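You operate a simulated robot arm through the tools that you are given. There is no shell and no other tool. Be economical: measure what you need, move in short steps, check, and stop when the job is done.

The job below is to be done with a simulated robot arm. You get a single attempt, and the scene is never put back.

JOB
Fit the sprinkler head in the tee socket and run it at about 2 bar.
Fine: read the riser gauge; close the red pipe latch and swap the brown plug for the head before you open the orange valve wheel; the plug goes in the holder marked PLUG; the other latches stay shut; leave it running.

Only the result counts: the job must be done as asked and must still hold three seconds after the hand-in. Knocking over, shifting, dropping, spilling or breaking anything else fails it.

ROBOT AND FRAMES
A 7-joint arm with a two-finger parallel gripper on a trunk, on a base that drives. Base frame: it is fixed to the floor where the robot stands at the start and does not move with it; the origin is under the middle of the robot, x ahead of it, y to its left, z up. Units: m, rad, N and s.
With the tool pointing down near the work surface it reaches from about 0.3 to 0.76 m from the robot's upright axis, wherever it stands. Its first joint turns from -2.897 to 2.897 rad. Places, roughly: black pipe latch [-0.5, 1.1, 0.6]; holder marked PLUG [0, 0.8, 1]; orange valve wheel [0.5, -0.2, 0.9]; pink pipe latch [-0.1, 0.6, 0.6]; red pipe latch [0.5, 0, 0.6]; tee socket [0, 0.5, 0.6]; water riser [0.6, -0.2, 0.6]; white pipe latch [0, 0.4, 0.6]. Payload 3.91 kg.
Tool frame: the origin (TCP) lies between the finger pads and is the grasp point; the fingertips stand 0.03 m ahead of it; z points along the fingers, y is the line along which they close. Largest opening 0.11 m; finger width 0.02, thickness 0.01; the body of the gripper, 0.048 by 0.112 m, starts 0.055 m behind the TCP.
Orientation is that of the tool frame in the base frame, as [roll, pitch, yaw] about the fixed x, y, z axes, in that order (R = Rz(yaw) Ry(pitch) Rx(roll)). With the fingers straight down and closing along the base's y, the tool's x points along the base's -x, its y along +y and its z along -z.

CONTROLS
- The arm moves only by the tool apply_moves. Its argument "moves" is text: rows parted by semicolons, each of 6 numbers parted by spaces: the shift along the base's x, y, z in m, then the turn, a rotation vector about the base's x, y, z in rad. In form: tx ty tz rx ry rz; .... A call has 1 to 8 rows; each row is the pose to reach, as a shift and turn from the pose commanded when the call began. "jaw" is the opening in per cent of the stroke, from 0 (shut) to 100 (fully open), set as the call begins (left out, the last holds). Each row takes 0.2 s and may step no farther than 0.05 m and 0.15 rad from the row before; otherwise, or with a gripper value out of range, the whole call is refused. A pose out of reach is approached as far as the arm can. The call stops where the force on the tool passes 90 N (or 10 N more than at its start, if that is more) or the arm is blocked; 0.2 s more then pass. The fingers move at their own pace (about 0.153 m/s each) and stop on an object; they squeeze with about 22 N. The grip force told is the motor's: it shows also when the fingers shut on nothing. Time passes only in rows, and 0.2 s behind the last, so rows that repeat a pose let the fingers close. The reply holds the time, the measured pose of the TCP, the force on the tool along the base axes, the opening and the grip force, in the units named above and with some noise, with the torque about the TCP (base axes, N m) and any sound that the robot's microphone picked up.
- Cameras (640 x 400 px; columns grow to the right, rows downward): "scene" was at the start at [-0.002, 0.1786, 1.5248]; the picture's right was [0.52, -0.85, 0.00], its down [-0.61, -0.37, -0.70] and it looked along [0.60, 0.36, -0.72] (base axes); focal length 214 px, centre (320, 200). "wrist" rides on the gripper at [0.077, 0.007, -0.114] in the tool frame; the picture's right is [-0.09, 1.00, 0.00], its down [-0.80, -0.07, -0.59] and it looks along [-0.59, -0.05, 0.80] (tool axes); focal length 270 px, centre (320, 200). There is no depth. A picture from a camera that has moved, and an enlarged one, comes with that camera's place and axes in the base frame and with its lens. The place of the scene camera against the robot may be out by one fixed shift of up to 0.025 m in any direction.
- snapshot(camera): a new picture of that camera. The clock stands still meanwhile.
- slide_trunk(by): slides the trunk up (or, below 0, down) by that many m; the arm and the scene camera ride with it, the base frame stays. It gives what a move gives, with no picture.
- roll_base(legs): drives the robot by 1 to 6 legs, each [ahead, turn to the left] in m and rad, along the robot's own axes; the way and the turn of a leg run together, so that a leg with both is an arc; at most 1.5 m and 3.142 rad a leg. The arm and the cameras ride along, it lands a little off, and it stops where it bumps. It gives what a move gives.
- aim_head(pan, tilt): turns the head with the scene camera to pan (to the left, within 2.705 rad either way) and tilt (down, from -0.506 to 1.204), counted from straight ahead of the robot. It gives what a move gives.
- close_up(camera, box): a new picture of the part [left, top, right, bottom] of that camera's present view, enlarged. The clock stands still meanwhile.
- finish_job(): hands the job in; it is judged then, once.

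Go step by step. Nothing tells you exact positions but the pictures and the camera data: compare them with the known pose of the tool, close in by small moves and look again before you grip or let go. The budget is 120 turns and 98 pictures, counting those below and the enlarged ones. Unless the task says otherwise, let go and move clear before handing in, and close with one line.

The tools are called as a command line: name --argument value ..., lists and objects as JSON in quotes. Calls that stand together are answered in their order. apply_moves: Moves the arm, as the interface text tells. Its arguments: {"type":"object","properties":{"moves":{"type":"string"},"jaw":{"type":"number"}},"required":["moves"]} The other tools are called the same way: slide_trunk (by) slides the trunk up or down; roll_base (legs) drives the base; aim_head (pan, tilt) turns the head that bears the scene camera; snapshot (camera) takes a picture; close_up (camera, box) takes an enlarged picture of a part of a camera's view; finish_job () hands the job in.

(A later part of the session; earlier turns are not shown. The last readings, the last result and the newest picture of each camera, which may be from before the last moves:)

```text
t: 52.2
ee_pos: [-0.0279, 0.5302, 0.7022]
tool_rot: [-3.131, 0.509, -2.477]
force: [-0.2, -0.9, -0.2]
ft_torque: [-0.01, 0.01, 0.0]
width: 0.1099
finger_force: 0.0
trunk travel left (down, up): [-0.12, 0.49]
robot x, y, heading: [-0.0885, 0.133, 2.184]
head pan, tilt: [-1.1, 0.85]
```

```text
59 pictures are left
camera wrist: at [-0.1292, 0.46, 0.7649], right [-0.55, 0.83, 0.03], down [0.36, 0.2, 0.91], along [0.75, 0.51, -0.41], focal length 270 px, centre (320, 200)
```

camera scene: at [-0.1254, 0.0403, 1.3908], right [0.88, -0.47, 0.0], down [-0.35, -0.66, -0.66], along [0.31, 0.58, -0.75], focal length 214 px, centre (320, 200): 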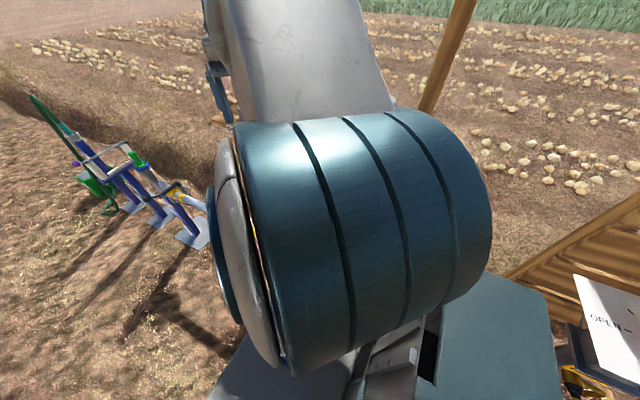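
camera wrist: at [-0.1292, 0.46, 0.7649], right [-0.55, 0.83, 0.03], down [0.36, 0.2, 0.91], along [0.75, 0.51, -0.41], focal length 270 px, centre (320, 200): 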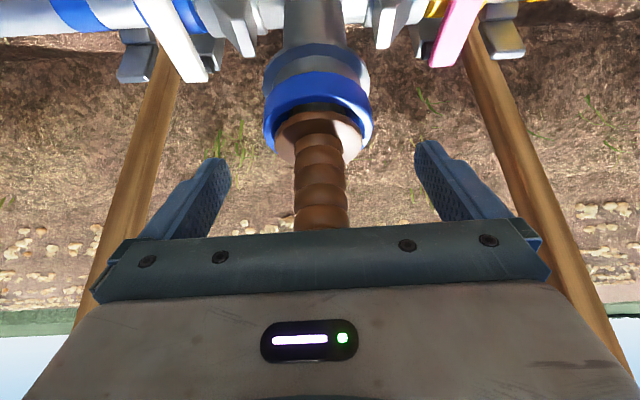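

Centred on the plug's ribbed handle. Closing the jaw.

apply_moves --moves "0 0 0 0 0 0; 0 0 0 0 0 0; 0 0 0 0 0 0; 0 0 0 0 0 0" --jaw 0

apply_moves --moves "0 0 0.015 0 0 0; 0 0 0.03 0 0 0; 0 0 0.03 0 0 0"

snapshot --camera "wrist"

```text
t: 53.2
ee_pos: [-0.0285, 0.5303, 0.7028]
tool_rot: [-3.131, 0.509, -2.477]
force: [1.0, -1.2, 2.9]
ft_torque: [-0.02, -0.03, 0.0]
width: 0.0282
finger_force: 22.3
trunk travel left (down, up): [-0.12, 0.49]
robot x, y, heading: [-0.0897, 0.1362, 2.186]
head pan, tilt: [-1.1, 0.85]
```

```text
t: 54.0
ee_pos: [-0.028, 0.5308, 0.732]
tool_rot: [-3.132, 0.512, -2.477]
force: [-0.7, 1.3, -1.4]
ft_torque: [0.23, 0.2, 0.05]
width: 0.0282
finger_force: 22.1
trunk travel left (down, up): [-0.12, 0.49]
robot x, y, heading: [-0.0902, 0.1308, 2.185]
head pan, tilt: [-1.1, 0.85]
```

```text
58 pictures are left
camera wrist: at [-0.1296, 0.4594, 0.7958], right [-0.55, 0.84, 0.03], down [0.36, 0.2, 0.91], along [0.75, 0.51, -0.41], focal length 270 px, centre (320, 200)
```

wrist: 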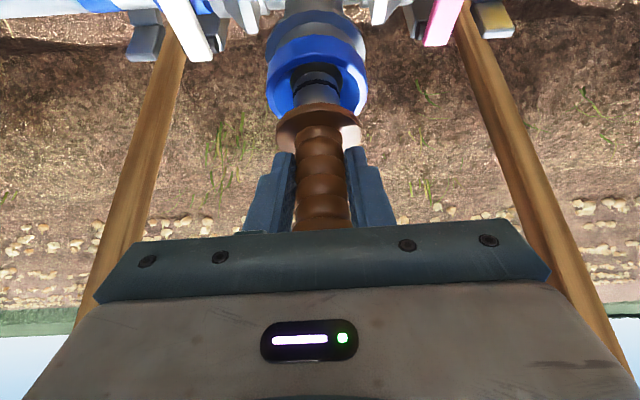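

The plug is out. I'll raise the trunk and carry it along the shelf front toward the PLUG holder.

apply_moves --moves "-0.01 -0.01 0.04 0 0 0; -0.02 -0.015 0.08 0 0 0; -0.02 -0.015 0.08 0 0 0"

slide_trunk --by 0.34

apply_moves --moves "-0.012 0.035 0 0 0 0; -0.024 0.07 0 0 0 0; -0.036 0.105 0 0 0 0; -0.048 0.14 0 0 0 0; -0.06 0.175 0 0 0 0; -0.07 0.21 0 0 0 0; -0.07 0.21 0 0 0 0"

snapshot --camera "wrist"

snapshot --camera "scene"

```text
t: 54.8
ee_pos: [-0.0494, 0.5146, 0.8144]
tool_rot: [-3.13, 0.512, -2.478]
force: [0.4, -0.7, -0.3]
ft_torque: [0.0, 0.03, 0.0]
width: 0.0273
finger_force: 21.9
trunk travel left (down, up): [-0.12, 0.49]
robot x, y, heading: [-0.0875, 0.1337, 2.188]
head pan, tilt: [-1.1, 0.85]
```

```text
t: 58.1
ee_pos: [-0.0493, 0.5141, 1.1538]
tool_rot: [-3.132, 0.51, -2.478]
force: [0.3, -0.9, -0.9]
ft_torque: [-0.02, -0.01, -0.02]
width: 0.0272
finger_force: 22.2
trunk travel left (down, up): [-0.46, 0.15]
robot x, y, heading: [-0.0896, 0.1289, 2.189]
head pan, tilt: [-1.1, 0.85]
```

```text
t: 59.7
ee_pos: [-0.1211, 0.7242, 1.1537]
tool_rot: [-3.132, 0.511, -2.477]
force: [0.0, 0.4, -1.1]
ft_torque: [-0.01, 0.02, 0.02]
width: 0.0274
finger_force: 22.0
trunk travel left (down, up): [-0.46, 0.15]
robot x, y, heading: [-0.09, 0.1361, 2.185]
head pan, tilt: [-1.1, 0.85]
```

```text
57 pictures are left
camera wrist: at [-0.2214, 0.6548, 1.2169], right [-0.55, 0.84, 0.03], down [0.36, 0.2, 0.91], along [0.75, 0.51, -0.41], focal length 270 px, centre (320, 200)
```

wrist: 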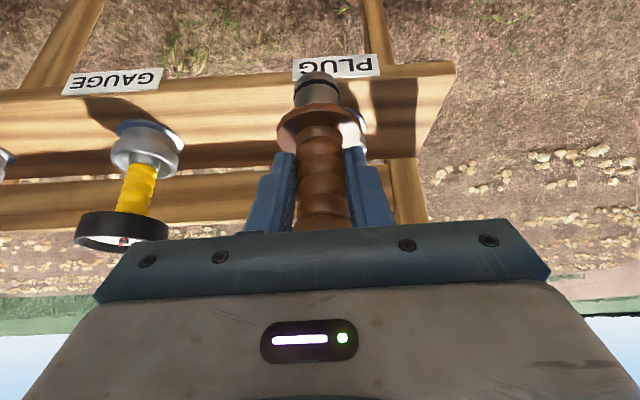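

```text
56 pictures are left
camera scene: at [-0.1254, 0.0406, 1.4808], right [0.88, -0.47, 0.0], down [-0.35, -0.66, -0.66], along [0.31, 0.58, -0.75], focal length 214 px, centre (320, 200)
```

scene: 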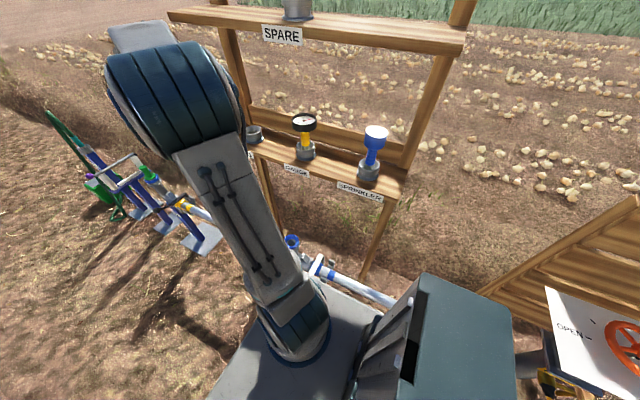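

apply_moves --moves "0.025 -0.035 0.02 0 0 0; 0.05 -0.07 0.04 0 0 0; 0.05 -0.07 0.04 0 0 0"

snapshot --camera "wrist"

close_up --camera "scene" --box '[220, 60, 440, 200]'

```text
t: 60.5
ee_pos: [-0.0709, 0.6539, 1.1957]
tool_rot: [-3.131, 0.509, -2.477]
force: [-0.4, 0.4, -1.3]
ft_torque: [0.0, 0.0, -0.01]
width: 0.0274
finger_force: 22.6
trunk travel left (down, up): [-0.46, 0.15]
robot x, y, heading: [-0.0889, 0.1335, 2.187]
head pan, tilt: [-1.1, 0.85]
```

```text
55 pictures are left
camera wrist: at [-0.1712, 0.5838, 1.2579], right [-0.55, 0.83, 0.03], down [0.36, 0.2, 0.91], along [0.75, 0.51, -0.41], focal length 270 px, centre (320, 200)
```

wrist: 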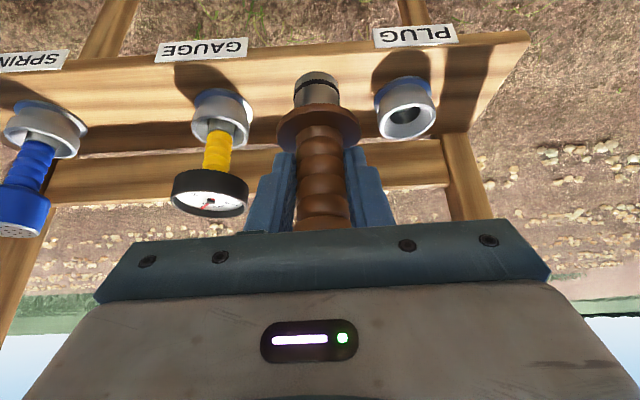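

```text
2.86 times, centred on (330, 130) of scene
camera zoom: at [-0.1254, 0.0406, 1.4808], right [0.88, -0.47, 0.0], down [-0.35, -0.66, -0.66], along [0.31, 0.58, -0.75], focal length 613 px, centre (291, 400)
```

zoom: 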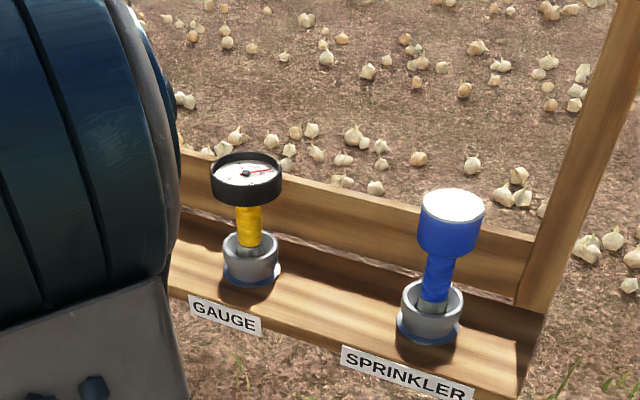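

The PLUG holder is at about [-0.016, 0.829], rim z≈1.03, and the upper plank (~z 1.34) sits directly above. I'll line up outside the shelf just above rim height first.

apply_moves --moves "-0.02 0.031 -0.02 0 0 0; -0.04 0.062 -0.045 0 0 0; -0.059 0.093 -0.071 0 0 0; -0.059 0.093 -0.071 0 0 0"

apply_moves --moves "0.028 0.02 0 0 0 0; 0.057 0.041 0 0 0 0; 0.085 0.061 0 0 0 0; 0.085 0.061 0 0 0 0"

snapshot --camera "wrist"

snapshot --camera "scene"

```text
t: 61.5
ee_pos: [-0.128, 0.748, 1.1224]
tool_rot: [-3.133, 0.509, -2.478]
force: [0.4, 0.2, -0.7]
ft_torque: [-0.04, 0.0, -0.05]
width: 0.027
finger_force: 21.9
trunk travel left (down, up): [-0.46, 0.15]
robot x, y, heading: [-0.0921, 0.1343, 2.185]
head pan, tilt: [-1.1, 0.85]
```

```text
t: 62.5
ee_pos: [-0.0432, 0.8075, 1.1221]
tool_rot: [-3.134, 0.51, -2.479]
force: [-9.3, -0.5, 3.3]
ft_torque: [-0.04, 0.84, -0.04]
width: 0.0275
finger_force: 22.1
trunk travel left (down, up): [-0.46, 0.15]
robot x, y, heading: [-0.0874, 0.1358, 2.184]
head pan, tilt: [-1.1, 0.85]
```

```text
53 pictures are left
camera wrist: at [-0.1449, 0.7368, 1.1845], right [-0.55, 0.84, 0.04], down [0.36, 0.2, 0.91], along [0.75, 0.51, -0.41], focal length 270 px, centre (320, 200)
```

wrist: 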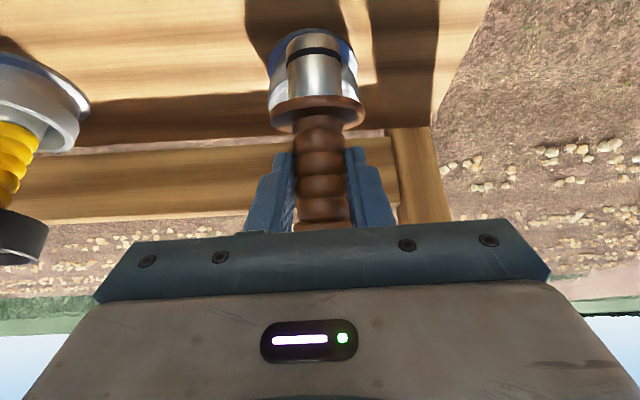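

```text
52 pictures are left
camera scene: at [-0.1268, 0.0401, 1.4808], right [0.89, -0.47, 0.0], down [-0.35, -0.67, -0.66], along [0.31, 0.58, -0.75], focal length 214 px, centre (320, 200)
```

scene: 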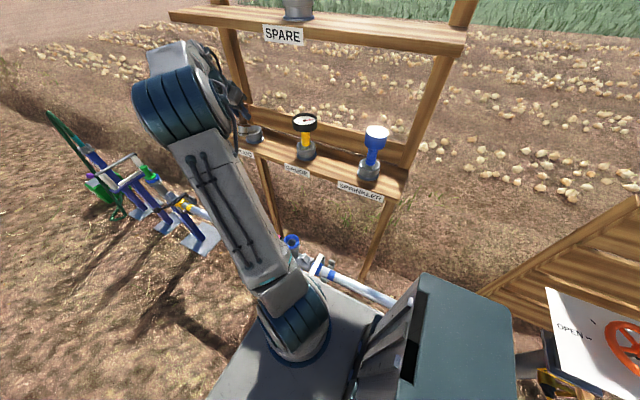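

There is contact: the spigot touches the holder's front rim. I'll back off at once and look.

apply_moves --moves "-0.02 -0.015 0 0 0 0; -0.04 -0.03 0.01 0 0 0; -0.04 -0.03 0.03 0 0 0; -0.015 -0.065 0.03 0 0 0; 0.01 -0.1 0.03 0 0 0; 0.01 -0.1 0.03 0 0 0"

snapshot --camera "wrist"

```text
t: 63.9
ee_pos: [-0.0336, 0.7087, 1.1547]
tool_rot: [-3.131, 0.51, -2.475]
force: [-1.0, 0.2, -1.5]
ft_torque: [0.0, -0.03, 0.0]
width: 0.0273
finger_force: 21.5
trunk travel left (down, up): [-0.46, 0.15]
robot x, y, heading: [-0.091, 0.1325, 2.182]
head pan, tilt: [-1.1, 0.85]
```

```text
51 pictures are left
camera wrist: at [-0.1344, 0.6388, 1.2161], right [-0.55, 0.83, 0.03], down [0.36, 0.2, 0.91], along [0.75, 0.51, -0.41], focal length 270 px, centre (320, 200)
```

wrist: 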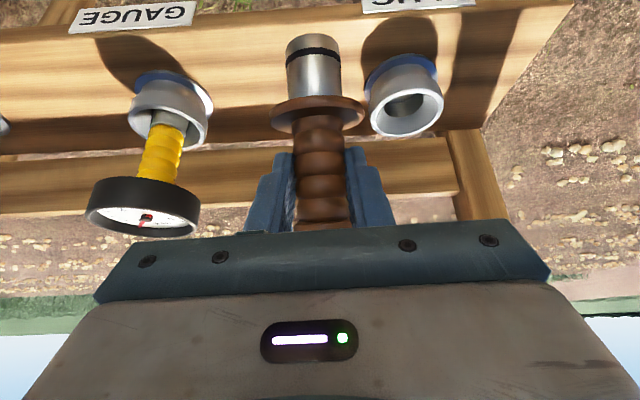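

close_up --camera "wrist" --box '[240, 20, 460, 240]'

```text
1.82 times, centred on (350, 130) of wrist
camera zoom: at [-0.1344, 0.6388, 1.2161], right [-0.55, 0.83, 0.03], down [0.36, 0.2, 0.91], along [0.75, 0.51, -0.41], focal length 491 px, centre (266, 327)
```

zoom: 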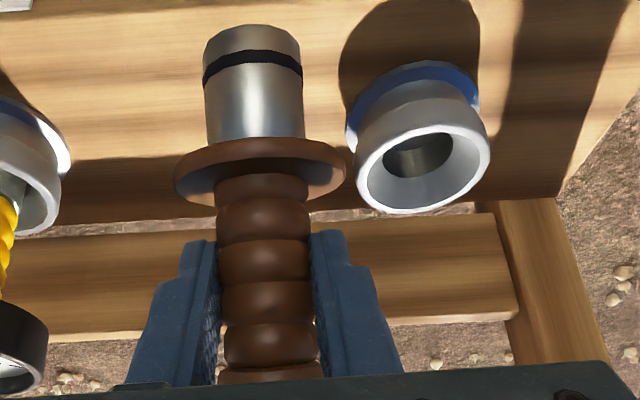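

The bump swivelled the plug ~0.37 rad in the pads (spigot swung toward the camera). I'll tilt the tool further by the same amount so the plug hangs vertical again, which also gives more room below the upper plank.

apply_moves --moves "0 0 0.005 0.076 -0.097 0; 0 0 0.01 0.152 -0.194 0; 0 0 0.015 0.228 -0.291 0; 0 0 0.015 0.228 -0.291 0"

close_up --camera "wrist" --box '[160, 0, 480, 240]'

```text
t: 64.9
ee_pos: [-0.033, 0.7086, 1.1683]
tool_rot: [-3.133, 0.88, -2.479]
force: [0.6, -0.2, -0.9]
ft_torque: [-0.02, 0.0, -0.04]
width: 0.0273
finger_force: 22.2
trunk travel left (down, up): [-0.46, 0.15]
robot x, y, heading: [-0.0883, 0.1328, 2.188]
head pan, tilt: [-1.1, 0.85]
```

```text
1.67 times, centred on (320, 120) of wrist
camera zoom: at [-0.1454, 0.6304, 1.182], right [-0.56, 0.82, 0.06], down [0.08, -0.02, 1.0], along [0.82, 0.57, -0.05], focal length 450 px, centre (320, 333)
```

zoom: 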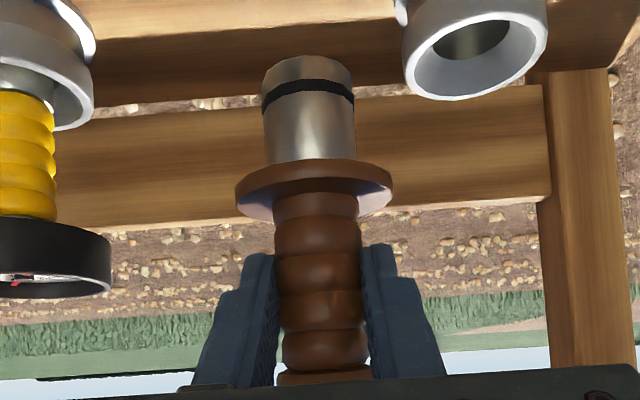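

Plug is vertical again. Triangulating gives the holder's rim at [-0.013, 0.828, 1.033]; I'll move over it with the spigot clear.

apply_moves --moves "0.007 0.04 -0.005 0 0 0; 0.013 0.08 -0.01 0 0 0; 0.02 0.118 -0.017 0 0 0; 0.02 0.118 -0.017 0 0 0"

snapshot --camera "wrist"

close_up --camera "scene" --box '[160, 0, 440, 220]'

```text
t: 65.9
ee_pos: [-0.0143, 0.8261, 1.1507]
tool_rot: [-3.135, 0.88, -2.477]
force: [-0.1, 0.2, -1.4]
ft_torque: [0.01, 0.02, 0.0]
width: 0.0274
finger_force: 22.3
trunk travel left (down, up): [-0.46, 0.15]
robot x, y, heading: [-0.0916, 0.1371, 2.179]
head pan, tilt: [-1.1, 0.85]
```

```text
48 pictures are left
camera wrist: at [-0.1262, 0.747, 1.164], right [-0.56, 0.82, 0.06], down [0.08, -0.02, 1.0], along [0.82, 0.57, -0.06], focal length 270 px, centre (320, 200)
```

wrist: 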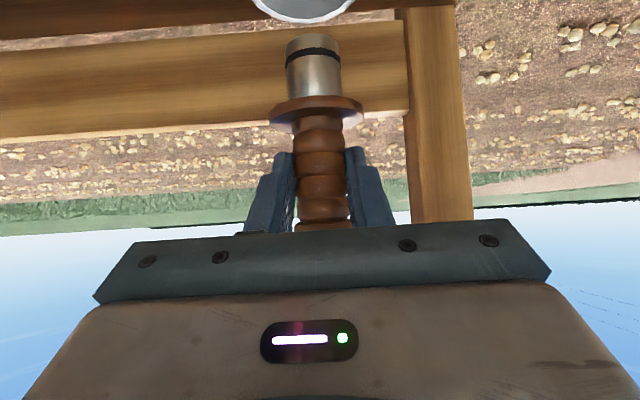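

```text
1.82 times, centred on (300, 110) of scene
camera zoom: at [-0.1254, 0.0407, 1.4809], right [0.88, -0.47, 0.0], down [-0.35, -0.66, -0.66], along [0.31, 0.58, -0.75], focal length 390 px, centre (356, 364)
```

zoom: 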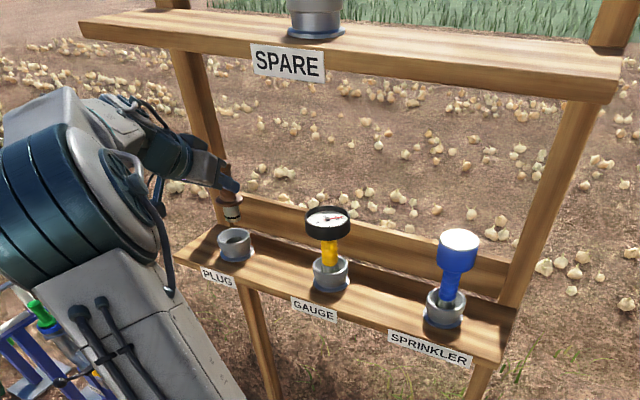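

close_up --camera "scene" --box '[250, 85, 330, 150]'

```text
6.15 times, centred on (290, 118) of scene
camera zoom: at [-0.1254, 0.0407, 1.4809], right [0.88, -0.47, 0.0], down [-0.35, -0.66, -0.66], along [0.31, 0.58, -0.75], focal length 1320 px, centre (505, 708)
```

zoom: 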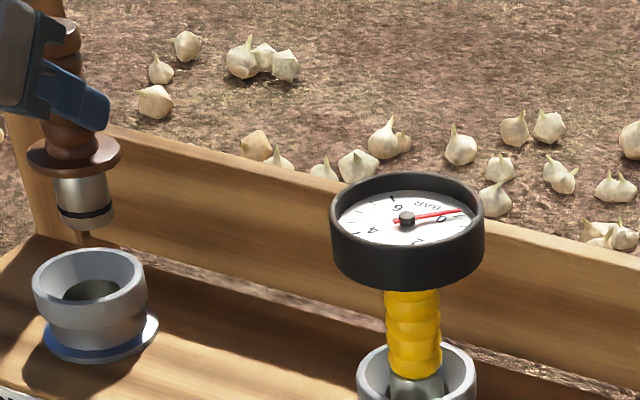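

Alignment looks good; the holder has a funnel mouth. Descending in small steps.

apply_moves --moves "-0.001 -0.003 -0.015 0 0 0; -0.001 -0.003 -0.03 0 0 0; -0.001 -0.003 -0.04 0 0 0; -0.001 -0.003 -0.04 0 0 0"

close_up --camera "scene" --box '[250, 85, 330, 150]'

```text
t: 66.9
ee_pos: [-0.0165, 0.8208, 1.1128]
tool_rot: [-3.136, 0.884, -2.48]
force: [-5.8, -5.0, 11.8]
ft_torque: [-0.24, 0.27, 0.0]
width: 0.0275
finger_force: 22.3
trunk travel left (down, up): [-0.46, 0.15]
robot x, y, heading: [-0.0882, 0.1348, 2.185]
head pan, tilt: [-1.1, 0.85]
```

```text
6.15 times, centred on (290, 118) of scene
camera zoom: at [-0.1265, 0.0383, 1.4808], right [0.89, -0.47, 0.0], down [-0.35, -0.66, -0.66], along [0.31, 0.59, -0.75], focal length 1320 px, centre (505, 708)
```

zoom: 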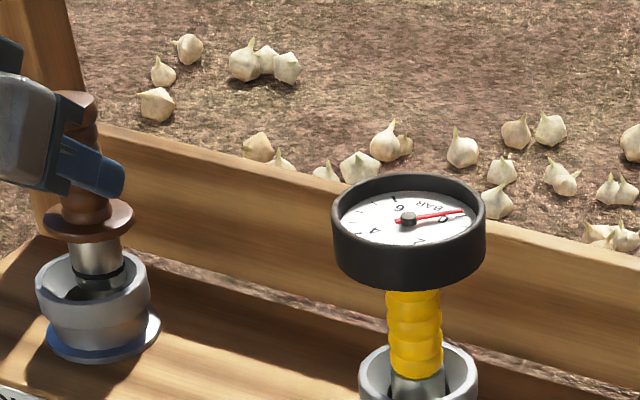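

apply_moves --moves "0 0 0.008 0 0 0; -0.0065 -0.0047 0.008 0 0 0; -0.0065 -0.0047 0 0 0 0; -0.0065 -0.0047 0 0 0 0"

close_up --camera "scene" --box '[250, 85, 330, 150]'

```text
t: 67.9
ee_pos: [-0.0199, 0.8188, 1.1102]
tool_rot: [-3.135, 0.878, -2.477]
force: [-0.6, 0.4, -0.9]
ft_torque: [-0.04, 0.03, 0.0]
width: 0.0273
finger_force: 22.0
trunk travel left (down, up): [-0.46, 0.15]
robot x, y, heading: [-0.0903, 0.1384, 2.179]
head pan, tilt: [-1.1, 0.85]
```

```text
6.15 times, centred on (290, 118) of scene
camera zoom: at [-0.1253, 0.0406, 1.4808], right [0.88, -0.47, 0.0], down [-0.35, -0.66, -0.66], along [0.31, 0.58, -0.75], focal length 1320 px, centre (505, 708)
```

zoom: 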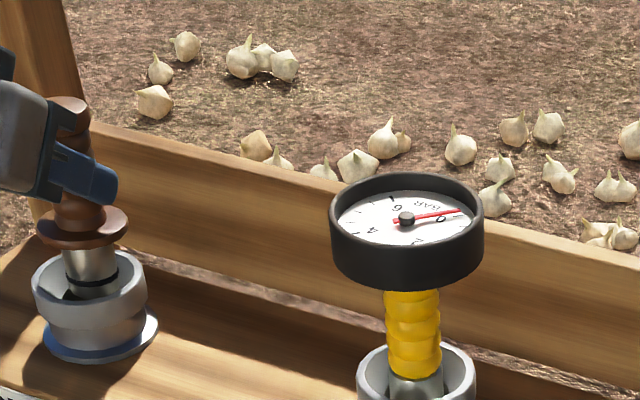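

apply_moves --moves "0 0 -0.008 0 0 0; 0 0 -0.016 0 0 0; 0 0 -0.016 0 0 0"

close_up --camera "scene" --box '[250, 85, 330, 150]'

```text
t: 68.7
ee_pos: [-0.0207, 0.818, 1.0945]
tool_rot: [-3.133, 0.878, -2.477]
force: [-0.1, -0.3, -1.2]
ft_torque: [-0.01, 0.03, 0.03]
width: 0.0273
finger_force: 22.2
trunk travel left (down, up): [-0.46, 0.15]
robot x, y, heading: [-0.093, 0.1338, 2.181]
head pan, tilt: [-1.1, 0.85]
```

```text
6.15 times, centred on (290, 118) of scene
camera zoom: at [-0.1254, 0.0406, 1.4808], right [0.88, -0.47, 0.0], down [-0.35, -0.66, -0.66], along [0.31, 0.58, -0.75], focal length 1320 px, centre (505, 708)
```

zoom: 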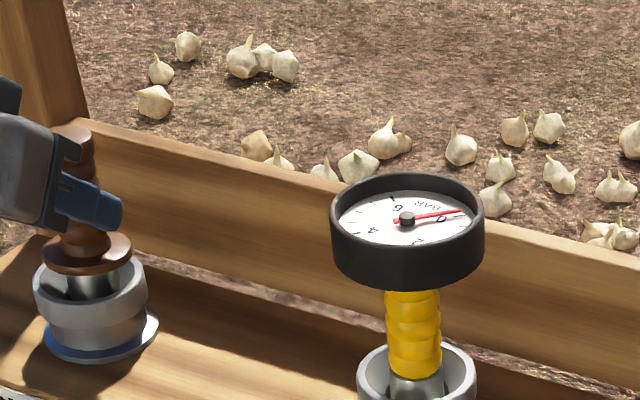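

apply_moves --moves "0 0 -0.007 0 0 0; 0 0 -0.014 0 0 0; 0 0 -0.02 0 0 0"

close_up --camera "scene" --box '[250, 85, 330, 150]'

```text
t: 69.5
ee_pos: [-0.0222, 0.8175, 1.0778]
tool_rot: [-3.137, 0.884, -2.482]
force: [-0.4, -1.2, 18.0]
ft_torque: [0.23, -0.26, -0.04]
width: 0.0271
finger_force: 21.6
trunk travel left (down, up): [-0.46, 0.15]
robot x, y, heading: [-0.0895, 0.1313, 2.188]
head pan, tilt: [-1.1, 0.85]
```

```text
6.15 times, centred on (290, 118) of scene
camera zoom: at [-0.1259, 0.038, 1.4809], right [0.88, -0.47, 0.0], down [-0.35, -0.66, -0.66], along [0.31, 0.59, -0.75], focal length 1320 px, centre (505, 708)
```

zoom: 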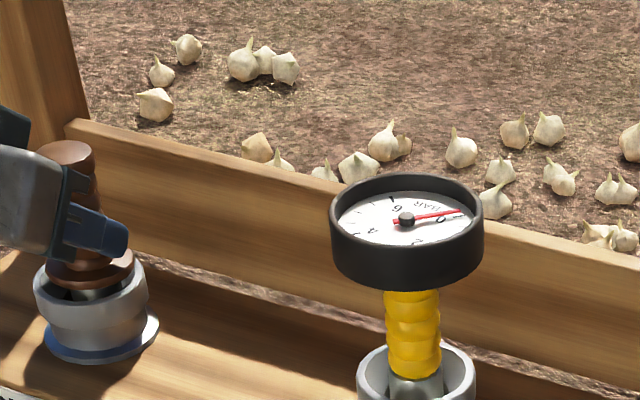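

apply_moves --moves "0 0 0.008 0 0 0; 0.005 0.0035 0.006 0 0 0; 0.005 0.0035 -0.002 0 0 0; 0.005 0.0035 -0.008 0 0 0"

close_up --camera "scene" --box '[250, 85, 330, 150]'

close_up --camera "wrist" --box '[200, 0, 440, 240]'

```text
t: 70.5
ee_pos: [-0.0157, 0.8232, 1.0698]
tool_rot: [-3.133, 0.884, -2.479]
force: [-3.8, -0.1, 18.2]
ft_torque: [0.26, -0.16, -0.01]
width: 0.0277
finger_force: 22.6
trunk travel left (down, up): [-0.46, 0.15]
robot x, y, heading: [-0.089, 0.1367, 2.188]
head pan, tilt: [-1.1, 0.85]
```

```text
6.15 times, centred on (290, 118) of scene
camera zoom: at [-0.1263, 0.0387, 1.4809], right [0.88, -0.47, 0.0], down [-0.35, -0.66, -0.66], along [0.31, 0.58, -0.75], focal length 1320 px, centre (505, 708)
```

zoom: 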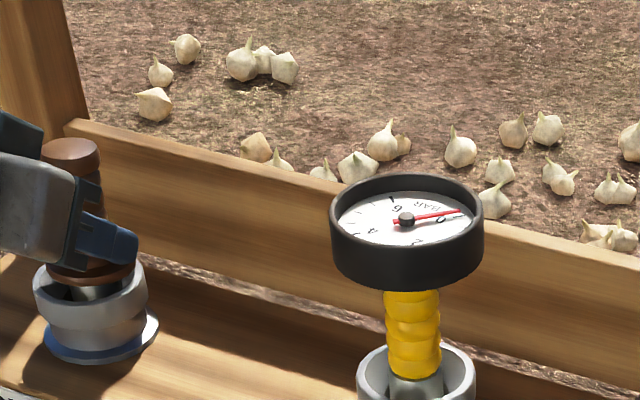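

```text
1.67 times, centred on (320, 120) of wrist
camera zoom: at [-0.1282, 0.743, 1.0829], right [-0.56, 0.82, 0.06], down [0.08, -0.02, 1.0], along [0.82, 0.57, -0.05], focal length 450 px, centre (320, 333)
```

zoom: 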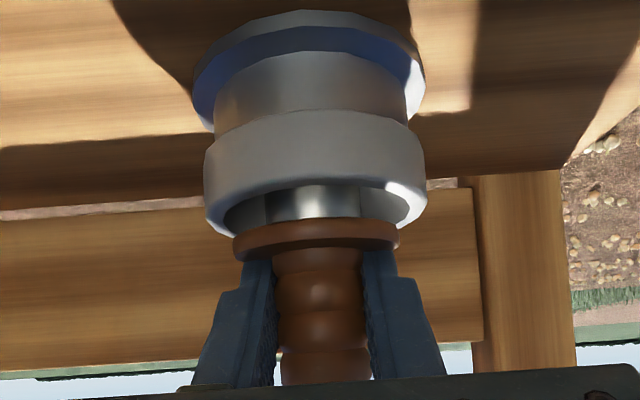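

The spigot sits deep in the holder, bottomed like the gauge stub beside it. Relieving the push and releasing.

apply_moves --moves "0 0 0.006 0 0 0; 0 0 0.006 0 0 0"

apply_moves --moves "0 0 0 0 0 0; 0 0 0 0 0 0; 0 0 0 0 0 0" --jaw 70

close_up --camera "scene" --box '[250, 85, 330, 150]'

close_up --camera "wrist" --box '[200, 0, 440, 240]'

```text
t: 71.1
ee_pos: [-0.0163, 0.8219, 1.0714]
tool_rot: [-3.129, 0.879, -2.478]
force: [-2.6, -1.4, -1.4]
ft_torque: [-0.02, 0.14, -0.03]
width: 0.0274
finger_force: 22.3
trunk travel left (down, up): [-0.46, 0.15]
robot x, y, heading: [-0.0918, 0.1335, 2.187]
head pan, tilt: [-1.1, 0.85]
```

```text
t: 71.9
ee_pos: [-0.0147, 0.8235, 1.0735]
tool_rot: [-3.131, 0.879, -2.477]
force: [0.5, 0.3, -0.3]
ft_torque: [0.04, 0.0, 0.01]
width: 0.0771
finger_force: 0.1
trunk travel left (down, up): [-0.46, 0.15]
robot x, y, heading: [-0.0874, 0.1335, 2.182]
head pan, tilt: [-1.1, 0.85]
```

```text
6.15 times, centred on (290, 118) of scene
camera zoom: at [-0.1255, 0.0404, 1.4808], right [0.88, -0.47, 0.0], down [-0.35, -0.66, -0.66], along [0.31, 0.58, -0.75], focal length 1320 px, centre (505, 708)
```

zoom: 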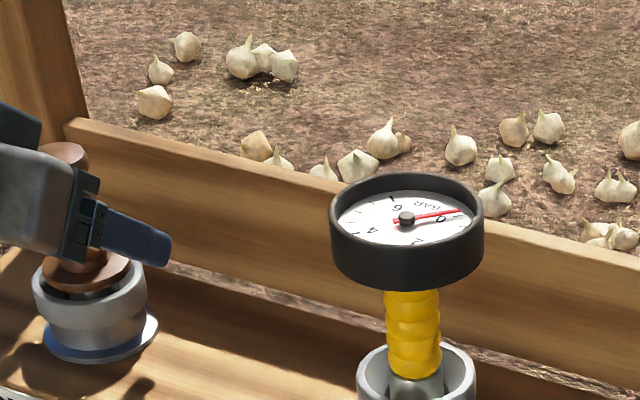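

```text
1.67 times, centred on (320, 120) of wrist
camera zoom: at [-0.1276, 0.7437, 1.0872], right [-0.56, 0.82, 0.06], down [0.08, -0.02, 1.0], along [0.82, 0.57, -0.06], focal length 450 px, centre (320, 333)
```

zoom: 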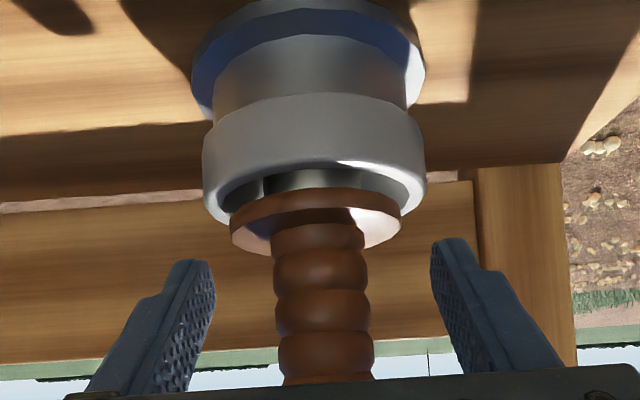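

The plug stands upright in its holder. I'll withdraw the gripper backward, check it, and back the base up 0.15 m so the sprinkler and tee are at a comfortable reach.

apply_moves --moves "-0.0245 -0.019 0.0255 0 0 0; -0.049 -0.038 0.051 0 0 0; -0.08 -0.06 0.07 0 0 0; -0.11 -0.085 0.08 0 0 0; -0.14 -0.11 0.08 0 0 0; -0.16 -0.125 0.08 0 0 0; -0.16 -0.125 0.08 0 0 0" --jaw 100

snapshot --camera "wrist"

roll_base --legs '[[-0.15, 0]]'

snapshot --camera "scene"

```text
t: 73.5
ee_pos: [-0.1786, 0.6952, 1.1518]
tool_rot: [-3.131, 0.879, -2.479]
force: [0.3, -0.7, -0.6]
ft_torque: [-0.01, 0.03, 0.0]
width: 0.1102
finger_force: 0.0
trunk travel left (down, up): [-0.46, 0.15]
robot x, y, heading: [-0.0879, 0.131, 2.182]
head pan, tilt: [-1.1, 0.85]
```

```text
37 pictures are left
camera wrist: at [-0.2905, 0.6178, 1.1659], right [-0.56, 0.82, 0.06], down [0.08, -0.02, 1.0], along [0.82, 0.57, -0.06], focal length 270 px, centre (320, 200)
```

wrist: 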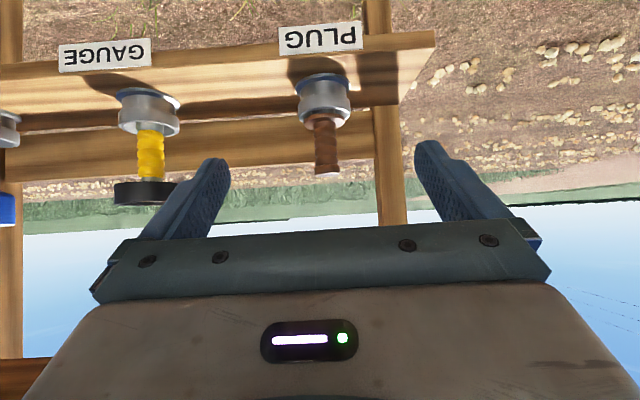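

```text
t: 74.9
ee_pos: [-0.0916, 0.5731, 1.1522]
tool_rot: [-3.133, 0.88, -2.475]
force: [-0.1, -0.2, 0.3]
ft_torque: [0.01, 0.01, -0.01]
width: 0.1102
finger_force: 0.0
trunk travel left (down, up): [-0.46, 0.15]
robot x, y, heading: [0.0002, 0.0117, 2.185]
head pan, tilt: [-1.1, 0.85]
```

```text
36 pictures are left
camera scene: at [-0.0382, -0.083, 1.4808], right [0.88, -0.47, 0.0], down [-0.35, -0.66, -0.66], along [0.31, 0.58, -0.75], focal length 214 px, centre (320, 200)
```

scene: 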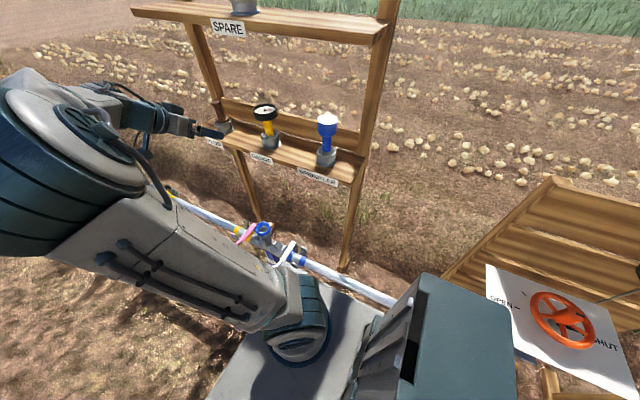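

apply_moves --moves "0.0264 -0.0366 0 0 0 0; 0.0528 -0.0731 0 0 0 0; 0.0793 -0.1097 0 0 0 0; 0.1057 -0.1463 0 0 0 0; 0.1321 -0.1829 0 0 0 0; 0.1586 -0.2194 0 0 0 0; 0.185 -0.256 0 0 0 0; 0.185 -0.256 0 0 0 0"

snapshot --camera "wrist"

```text
t: 76.7
ee_pos: [0.0823, 0.33, 1.1339]
tool_rot: [-2.963, 0.857, -2.337]
force: [-0.2, -0.3, -0.5]
ft_torque: [0.0, 0.02, -0.04]
width: 0.11
finger_force: 0.0
trunk travel left (down, up): [-0.46, 0.15]
robot x, y, heading: [-0.0065, 0.0125, 2.183]
head pan, tilt: [-1.1, 0.85]
```

```text
35 pictures are left
camera wrist: at [-0.0296, 0.251, 1.1487], right [-0.58, 0.82, -0.05], down [0.02, 0.08, 1.0], along [0.82, 0.57, -0.06], focal length 270 px, centre (320, 200)
```

wrist: 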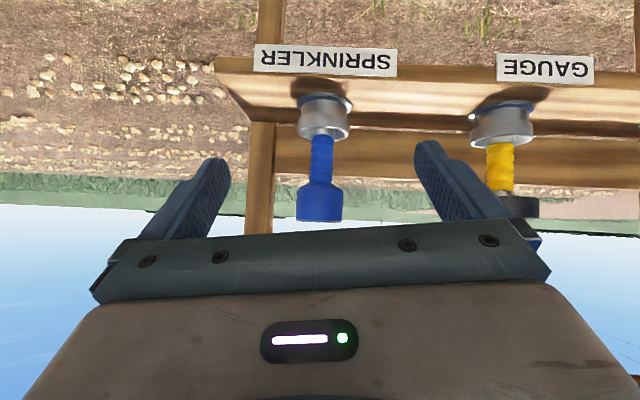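

apply_moves --moves "0.03 0.025 -0.008 0 0 0; 0.06 0.05 -0.016 0 0 0; 0.09 0.077 -0.022 0 0 0; 0.09 0.077 -0.022 0 0 0"

snapshot --camera "wrist"

```text
t: 77.7
ee_pos: [0.1834, 0.3949, 1.1292]
tool_rot: [-3.132, 0.88, -2.478]
force: [-0.6, -0.2, -0.5]
ft_torque: [-0.01, 0.02, 0.02]
width: 0.11
finger_force: 0.1
trunk travel left (down, up): [-0.46, 0.15]
robot x, y, heading: [-0.0057, 0.0126, 2.185]
head pan, tilt: [-1.1, 0.85]
```

```text
34 pictures are left
camera wrist: at [0.07, 0.3161, 1.1437], right [-0.56, 0.82, 0.06], down [0.08, -0.02, 1.0], along [0.82, 0.57, -0.06], focal length 270 px, centre (320, 200)
```

wrist: 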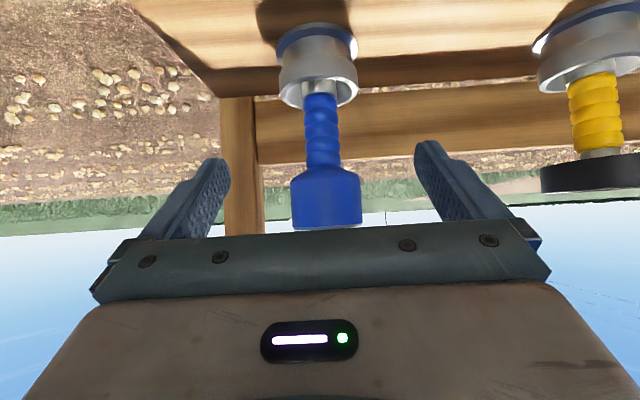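

apply_moves --moves "0.018 0.018 0.003 0 0 0; 0.04 0.036 0.003 0 0 0; 0.06 0.053 0.003 0 0 0; 0.06 0.053 0.003 0 0 0"

snapshot --camera "wrist"

close_up --camera "scene" --box '[280, 80, 380, 180]'

```text
t: 78.7
ee_pos: [0.2412, 0.447, 1.1337]
tool_rot: [-3.132, 0.879, -2.476]
force: [-0.6, 1.4, -0.1]
ft_torque: [-0.01, 0.02, -0.01]
width: 0.1101
finger_force: 0.0
trunk travel left (down, up): [-0.46, 0.15]
robot x, y, heading: [0.0046, 0.011, 2.185]
head pan, tilt: [-1.1, 0.85]
```

```text
33 pictures are left
camera wrist: at [0.1299, 0.369, 1.1464], right [-0.56, 0.82, 0.06], down [0.08, -0.02, 1.0], along [0.82, 0.57, -0.06], focal length 270 px, centre (320, 200)
```

wrist: 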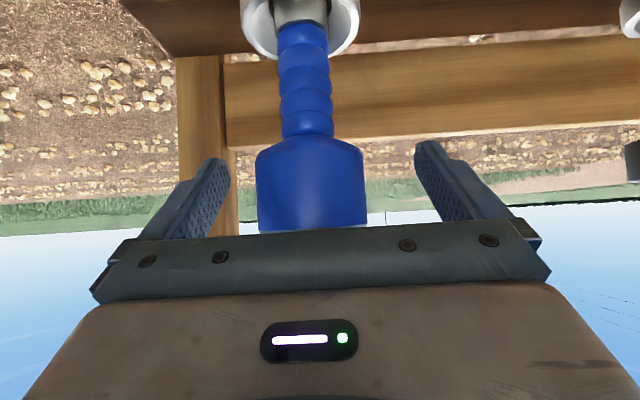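

```text
4.00 times, centred on (330, 130) of scene
camera zoom: at [-0.0383, -0.0824, 1.4808], right [0.88, -0.47, 0.0], down [-0.35, -0.66, -0.66], along [0.31, 0.58, -0.75], focal length 858 px, centre (280, 480)
```

zoom: 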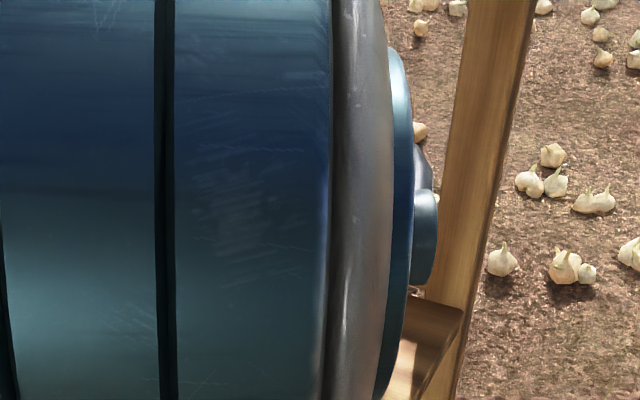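

apply_moves --moves "0.0035 -0.003 0 0 0 0; 0.0035 -0.003 0 0 0 0"

apply_moves --moves "0 0 0 0 0 0; 0 0 0 0 0 0; 0 0 0 0 0 0" --jaw 0

apply_moves --moves "0 0 0.01 0 0 0; 0 0 0.02 0 0 0; 0 0 0.03 0 0 0; 0 0 0.03 0 0 0"

snapshot --camera "wrist"

```text
t: 79.3
ee_pos: [0.2457, 0.4455, 1.1336]
tool_rot: [-3.133, 0.88, -2.476]
force: [0.7, 0.1, 0.2]
ft_torque: [-0.01, 0.0, 0.01]
width: 0.1099
finger_force: 0.0
trunk travel left (down, up): [-0.46, 0.15]
robot x, y, heading: [-0.0004, 0.0118, 2.188]
head pan, tilt: [-1.1, 0.85]
```

```text
t: 80.1
ee_pos: [0.2462, 0.4453, 1.1331]
tool_rot: [-3.134, 0.88, -2.478]
force: [0.6, 0.7, 2.5]
ft_torque: [0.11, -0.1, -0.07]
width: 0.0596
finger_force: 22.1
trunk travel left (down, up): [-0.46, 0.15]
robot x, y, heading: [-0.0019, 0.0106, 2.183]
head pan, tilt: [-1.1, 0.85]
```

```text
t: 81.1
ee_pos: [0.245, 0.4435, 1.1637]
tool_rot: [-3.131, 0.88, -2.475]
force: [0.4, 0.6, -1.9]
ft_torque: [0.01, 0.0, -0.03]
width: 0.0592
finger_force: 21.7
trunk travel left (down, up): [-0.46, 0.15]
robot x, y, heading: [-0.0023, 0.0128, 2.191]
head pan, tilt: [-1.1, 0.85]
```

```text
31 pictures are left
camera wrist: at [0.1336, 0.3653, 1.1769], right [-0.57, 0.82, 0.06], down [0.08, -0.02, 1.0], along [0.82, 0.57, -0.06], focal length 270 px, centre (320, 200)
```

wrist: 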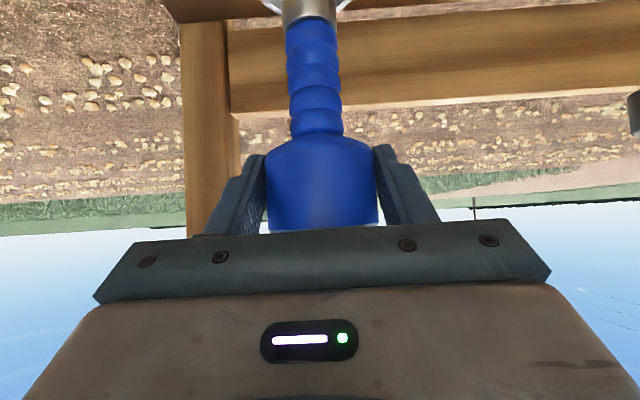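

Sprinkler held. Lifting clear, then straight to above the tee and down with the trunk.

apply_moves --moves "0 0 0.015 0 0 0; 0 0 0.035 0 0 0; -0.04 0.012 0.038 0 0 0; -0.08 0.025 0.038 0 0 0; -0.12 0.0377 0.038 0 0 0; -0.16 0.05 0.038 0 0 0; -0.2 0.063 0.038 0 0 0; -0.24 0.0755 0.038 0 0 0"

apply_moves --moves "-0.032 0.01 0 0 0 0; -0.032 0.01 0 0 0 0"

slide_trunk --by -0.29

snapshot --camera "wrist"

snapshot --camera "scene"

```text
t: 82.9
ee_pos: [0.0084, 0.5193, 1.2014]
tool_rot: [-3.13, 0.879, -2.476]
force: [0.1, 0.5, -1.7]
ft_torque: [-0.02, 0.04, 0.02]
width: 0.0594
finger_force: 22.1
trunk travel left (down, up): [-0.46, 0.15]
robot x, y, heading: [-0.002, 0.0113, 2.182]
head pan, tilt: [-1.1, 0.85]
```

```text
t: 83.5
ee_pos: [-0.025, 0.5297, 1.2002]
tool_rot: [-3.13, 0.879, -2.477]
force: [0.1, 0.3, -1.7]
ft_torque: [-0.02, -0.01, -0.01]
width: 0.0594
finger_force: 21.6
trunk travel left (down, up): [-0.46, 0.15]
robot x, y, heading: [-0.0016, 0.015, 2.193]
head pan, tilt: [-1.1, 0.85]
```

```text
t: 86.4
ee_pos: [-0.0238, 0.529, 0.911]
tool_rot: [-3.13, 0.88, -2.477]
force: [-0.3, -0.3, -3.0]
ft_torque: [-0.06, 0.04, 0.0]
width: 0.0592
finger_force: 21.9
trunk travel left (down, up): [-0.17, 0.44]
robot x, y, heading: [-0.004, 0.0094, 2.183]
head pan, tilt: [-1.1, 0.85]
```

```text
30 pictures are left
camera wrist: at [-0.1361, 0.4498, 0.9249], right [-0.57, 0.82, 0.06], down [0.08, -0.02, 1.0], along [0.82, 0.57, -0.06], focal length 270 px, centre (320, 200)
```

wrist: 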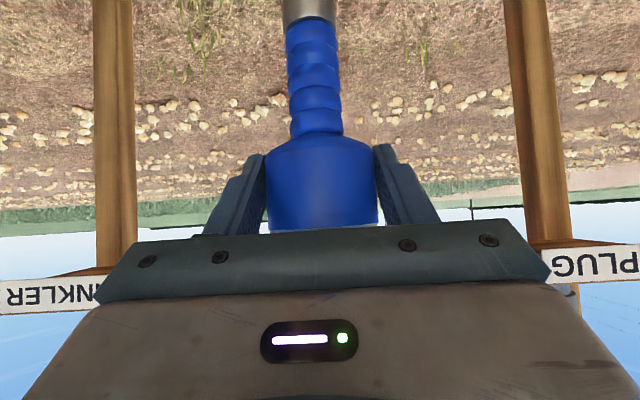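

```text
29 pictures are left
camera scene: at [-0.0384, -0.0824, 1.1909], right [0.88, -0.47, 0.0], down [-0.35, -0.66, -0.66], along [0.31, 0.58, -0.75], focal length 214 px, centre (320, 200)
```

scene: 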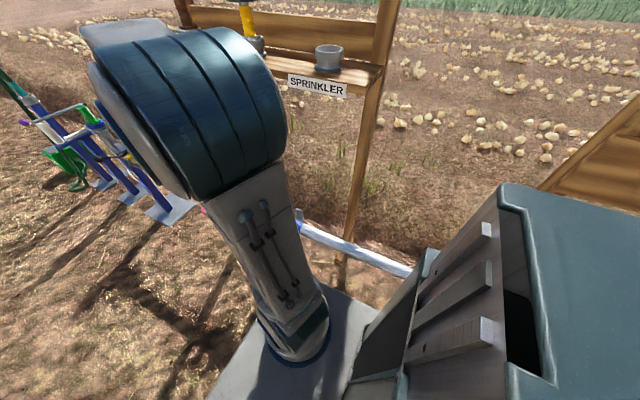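

apply_moves --moves "-0.004 0.001 -0.025 0 0 0; -0.004 0.001 -0.05 0 0 0; -0.004 0.001 -0.075 0 0 0; -0.004 0.001 -0.085 0 0 0; -0.004 0.001 -0.085 0 0 0"

aim_head --pan -0.75 --tilt 0.8

snapshot --camera "scene"

close_up --camera "wrist" --box '[200, 0, 440, 240]'

```text
t: 87.6
ee_pos: [-0.0279, 0.5301, 0.8268]
tool_rot: [-3.131, 0.881, -2.478]
force: [0.7, 0.3, -2.7]
ft_torque: [-0.01, -0.01, 0.01]
width: 0.0592
finger_force: 21.7
trunk travel left (down, up): [-0.17, 0.44]
robot x, y, heading: [-0.0029, 0.0087, 2.187]
head pan, tilt: [-1.1, 0.85]
```

```text
t: 88.4
ee_pos: [-0.0279, 0.5284, 0.8258]
tool_rot: [-3.13, 0.88, -2.477]
force: [-0.1, 0.4, -2.9]
ft_torque: [-0.02, 0.01, 0.0]
width: 0.0591
finger_force: 21.7
trunk travel left (down, up): [-0.17, 0.44]
robot x, y, heading: [-0.0035, 0.0118, 2.185]
head pan, tilt: [-0.75, 0.799]
```

```text
28 pictures are left
camera scene: at [-0.0639, -0.0716, 1.1948], right [0.99, -0.14, 0.0], down [-0.1, -0.71, -0.7], along [0.1, 0.69, -0.72], focal length 214 px, centre (320, 200)
```

scene: 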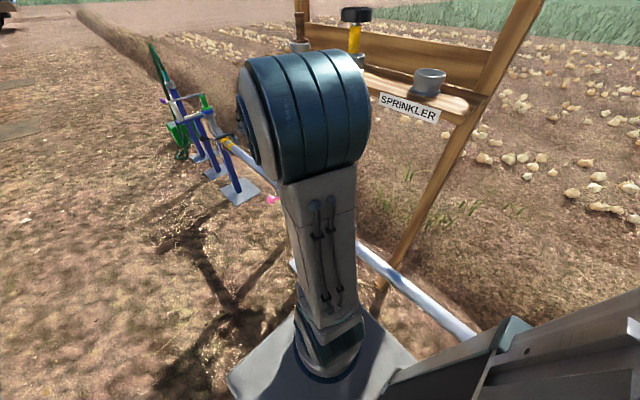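

```text
1.67 times, centred on (320, 120) of wrist
camera zoom: at [-0.1402, 0.4503, 0.8405], right [-0.57, 0.82, 0.06], down [0.08, -0.02, 1.0], along [0.82, 0.57, -0.06], focal length 450 px, centre (320, 333)
```

zoom: 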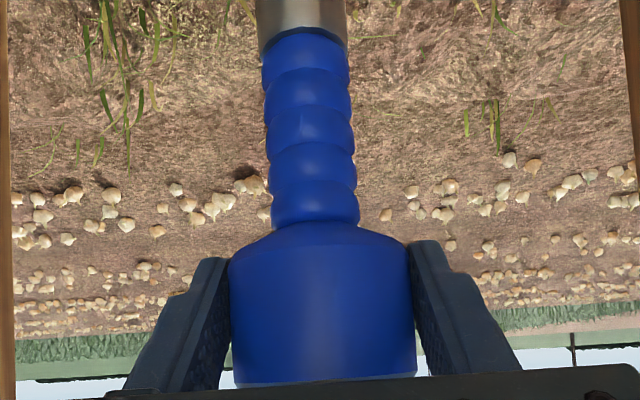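

apply_moves --moves "0 0.001 -0.01 0 0 0; 0 0.001 -0.02 0 0 0; 0 0.001 -0.02 0 0 0"

```text
t: 89.2
ee_pos: [-0.0273, 0.5312, 0.8058]
tool_rot: [-3.133, 0.879, -2.476]
force: [0.3, -0.8, -1.8]
ft_torque: [-0.05, 0.04, 0.02]
width: 0.0591
finger_force: 21.1
trunk travel left (down, up): [-0.17, 0.44]
robot x, y, heading: [-0.004, 0.0099, 2.187]
head pan, tilt: [-0.75, 0.799]
```

Still free; continuing down gently.

apply_moves --moves "0 0 -0.007 0 0 0; 0 0 -0.014 0 0 0; 0 0 -0.014 0 0 0"

close_up --camera "wrist" --box '[200, 0, 440, 240]'

```text
t: 90.0
ee_pos: [-0.0284, 0.5303, 0.7925]
tool_rot: [-3.132, 0.879, -2.476]
force: [-1.2, 0.0, -2.6]
ft_torque: [-0.02, 0.02, 0.01]
width: 0.0592
finger_force: 22.4
trunk travel left (down, up): [-0.17, 0.44]
robot x, y, heading: [-0.004, 0.0092, 2.184]
head pan, tilt: [-0.75, 0.799]
```

```text
1.67 times, centred on (320, 120) of wrist
camera zoom: at [-0.1401, 0.4516, 0.8057], right [-0.57, 0.82, 0.06], down [0.08, -0.02, 1.0], along [0.82, 0.57, -0.06], focal length 450 px, centre (320, 333)
```

zoom: 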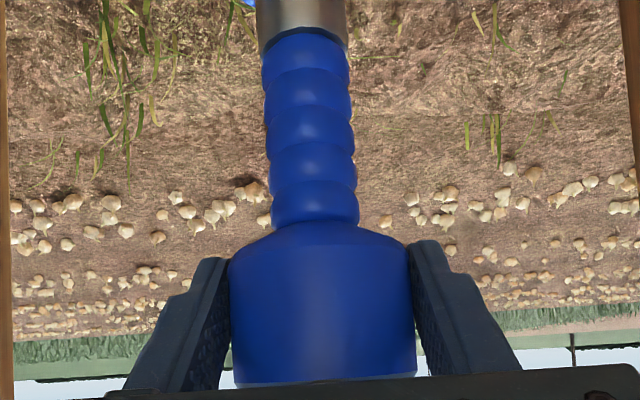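

apply_moves --moves "0 0 -0.006 0 0 0; 0 0 -0.012 0 0 0; 0 0 -0.012 0 0 0"

close_up --camera "wrist" --box '[240, 0, 400, 120]'

```text
t: 90.8
ee_pos: [-0.0282, 0.5307, 0.7809]
tool_rot: [-3.133, 0.88, -2.474]
force: [0.4, 0.6, -2.7]
ft_torque: [0.02, 0.04, -0.01]
width: 0.0593
finger_force: 21.9
trunk travel left (down, up): [-0.17, 0.44]
robot x, y, heading: [0.0007, 0.01, 2.188]
head pan, tilt: [-0.75, 0.799]
```

```text
3.33 times, centred on (320, 60) of wrist
camera zoom: at [-0.1405, 0.4515, 0.7939], right [-0.57, 0.82, 0.06], down [0.08, -0.02, 1.0], along [0.82, 0.57, -0.06], focal length 901 px, centre (320, 667)
```

zoom: 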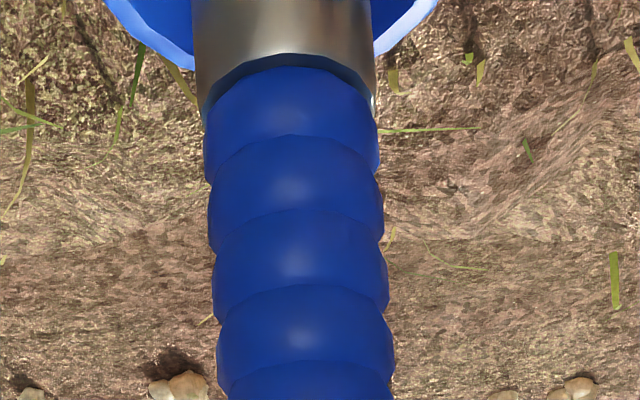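

Centred in the tee mouth, with no contact yet. Continuing.

apply_moves --moves "0 0 -0.006 0 0 0; 0 0 -0.012 0 0 0; 0 0 -0.012 0 0 0"

close_up --camera "wrist" --box '[200, 0, 440, 180]'

```text
t: 91.6
ee_pos: [-0.0285, 0.5305, 0.768]
tool_rot: [-3.13, 0.882, -2.477]
force: [0.6, -0.7, -2.7]
ft_torque: [-0.01, 0.03, -0.05]
width: 0.0595
finger_force: 22.1
trunk travel left (down, up): [-0.17, 0.44]
robot x, y, heading: [0.0032, 0.0086, 2.191]
head pan, tilt: [-0.75, 0.799]
```

```text
2.22 times, centred on (320, 90) of wrist
camera zoom: at [-0.1401, 0.4516, 0.7819], right [-0.57, 0.82, 0.06], down [0.08, -0.02, 1.0], along [0.82, 0.57, -0.06], focal length 601 px, centre (320, 444)
```

zoom: 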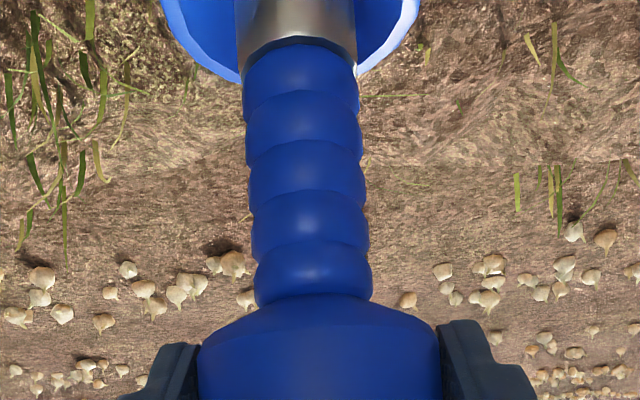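

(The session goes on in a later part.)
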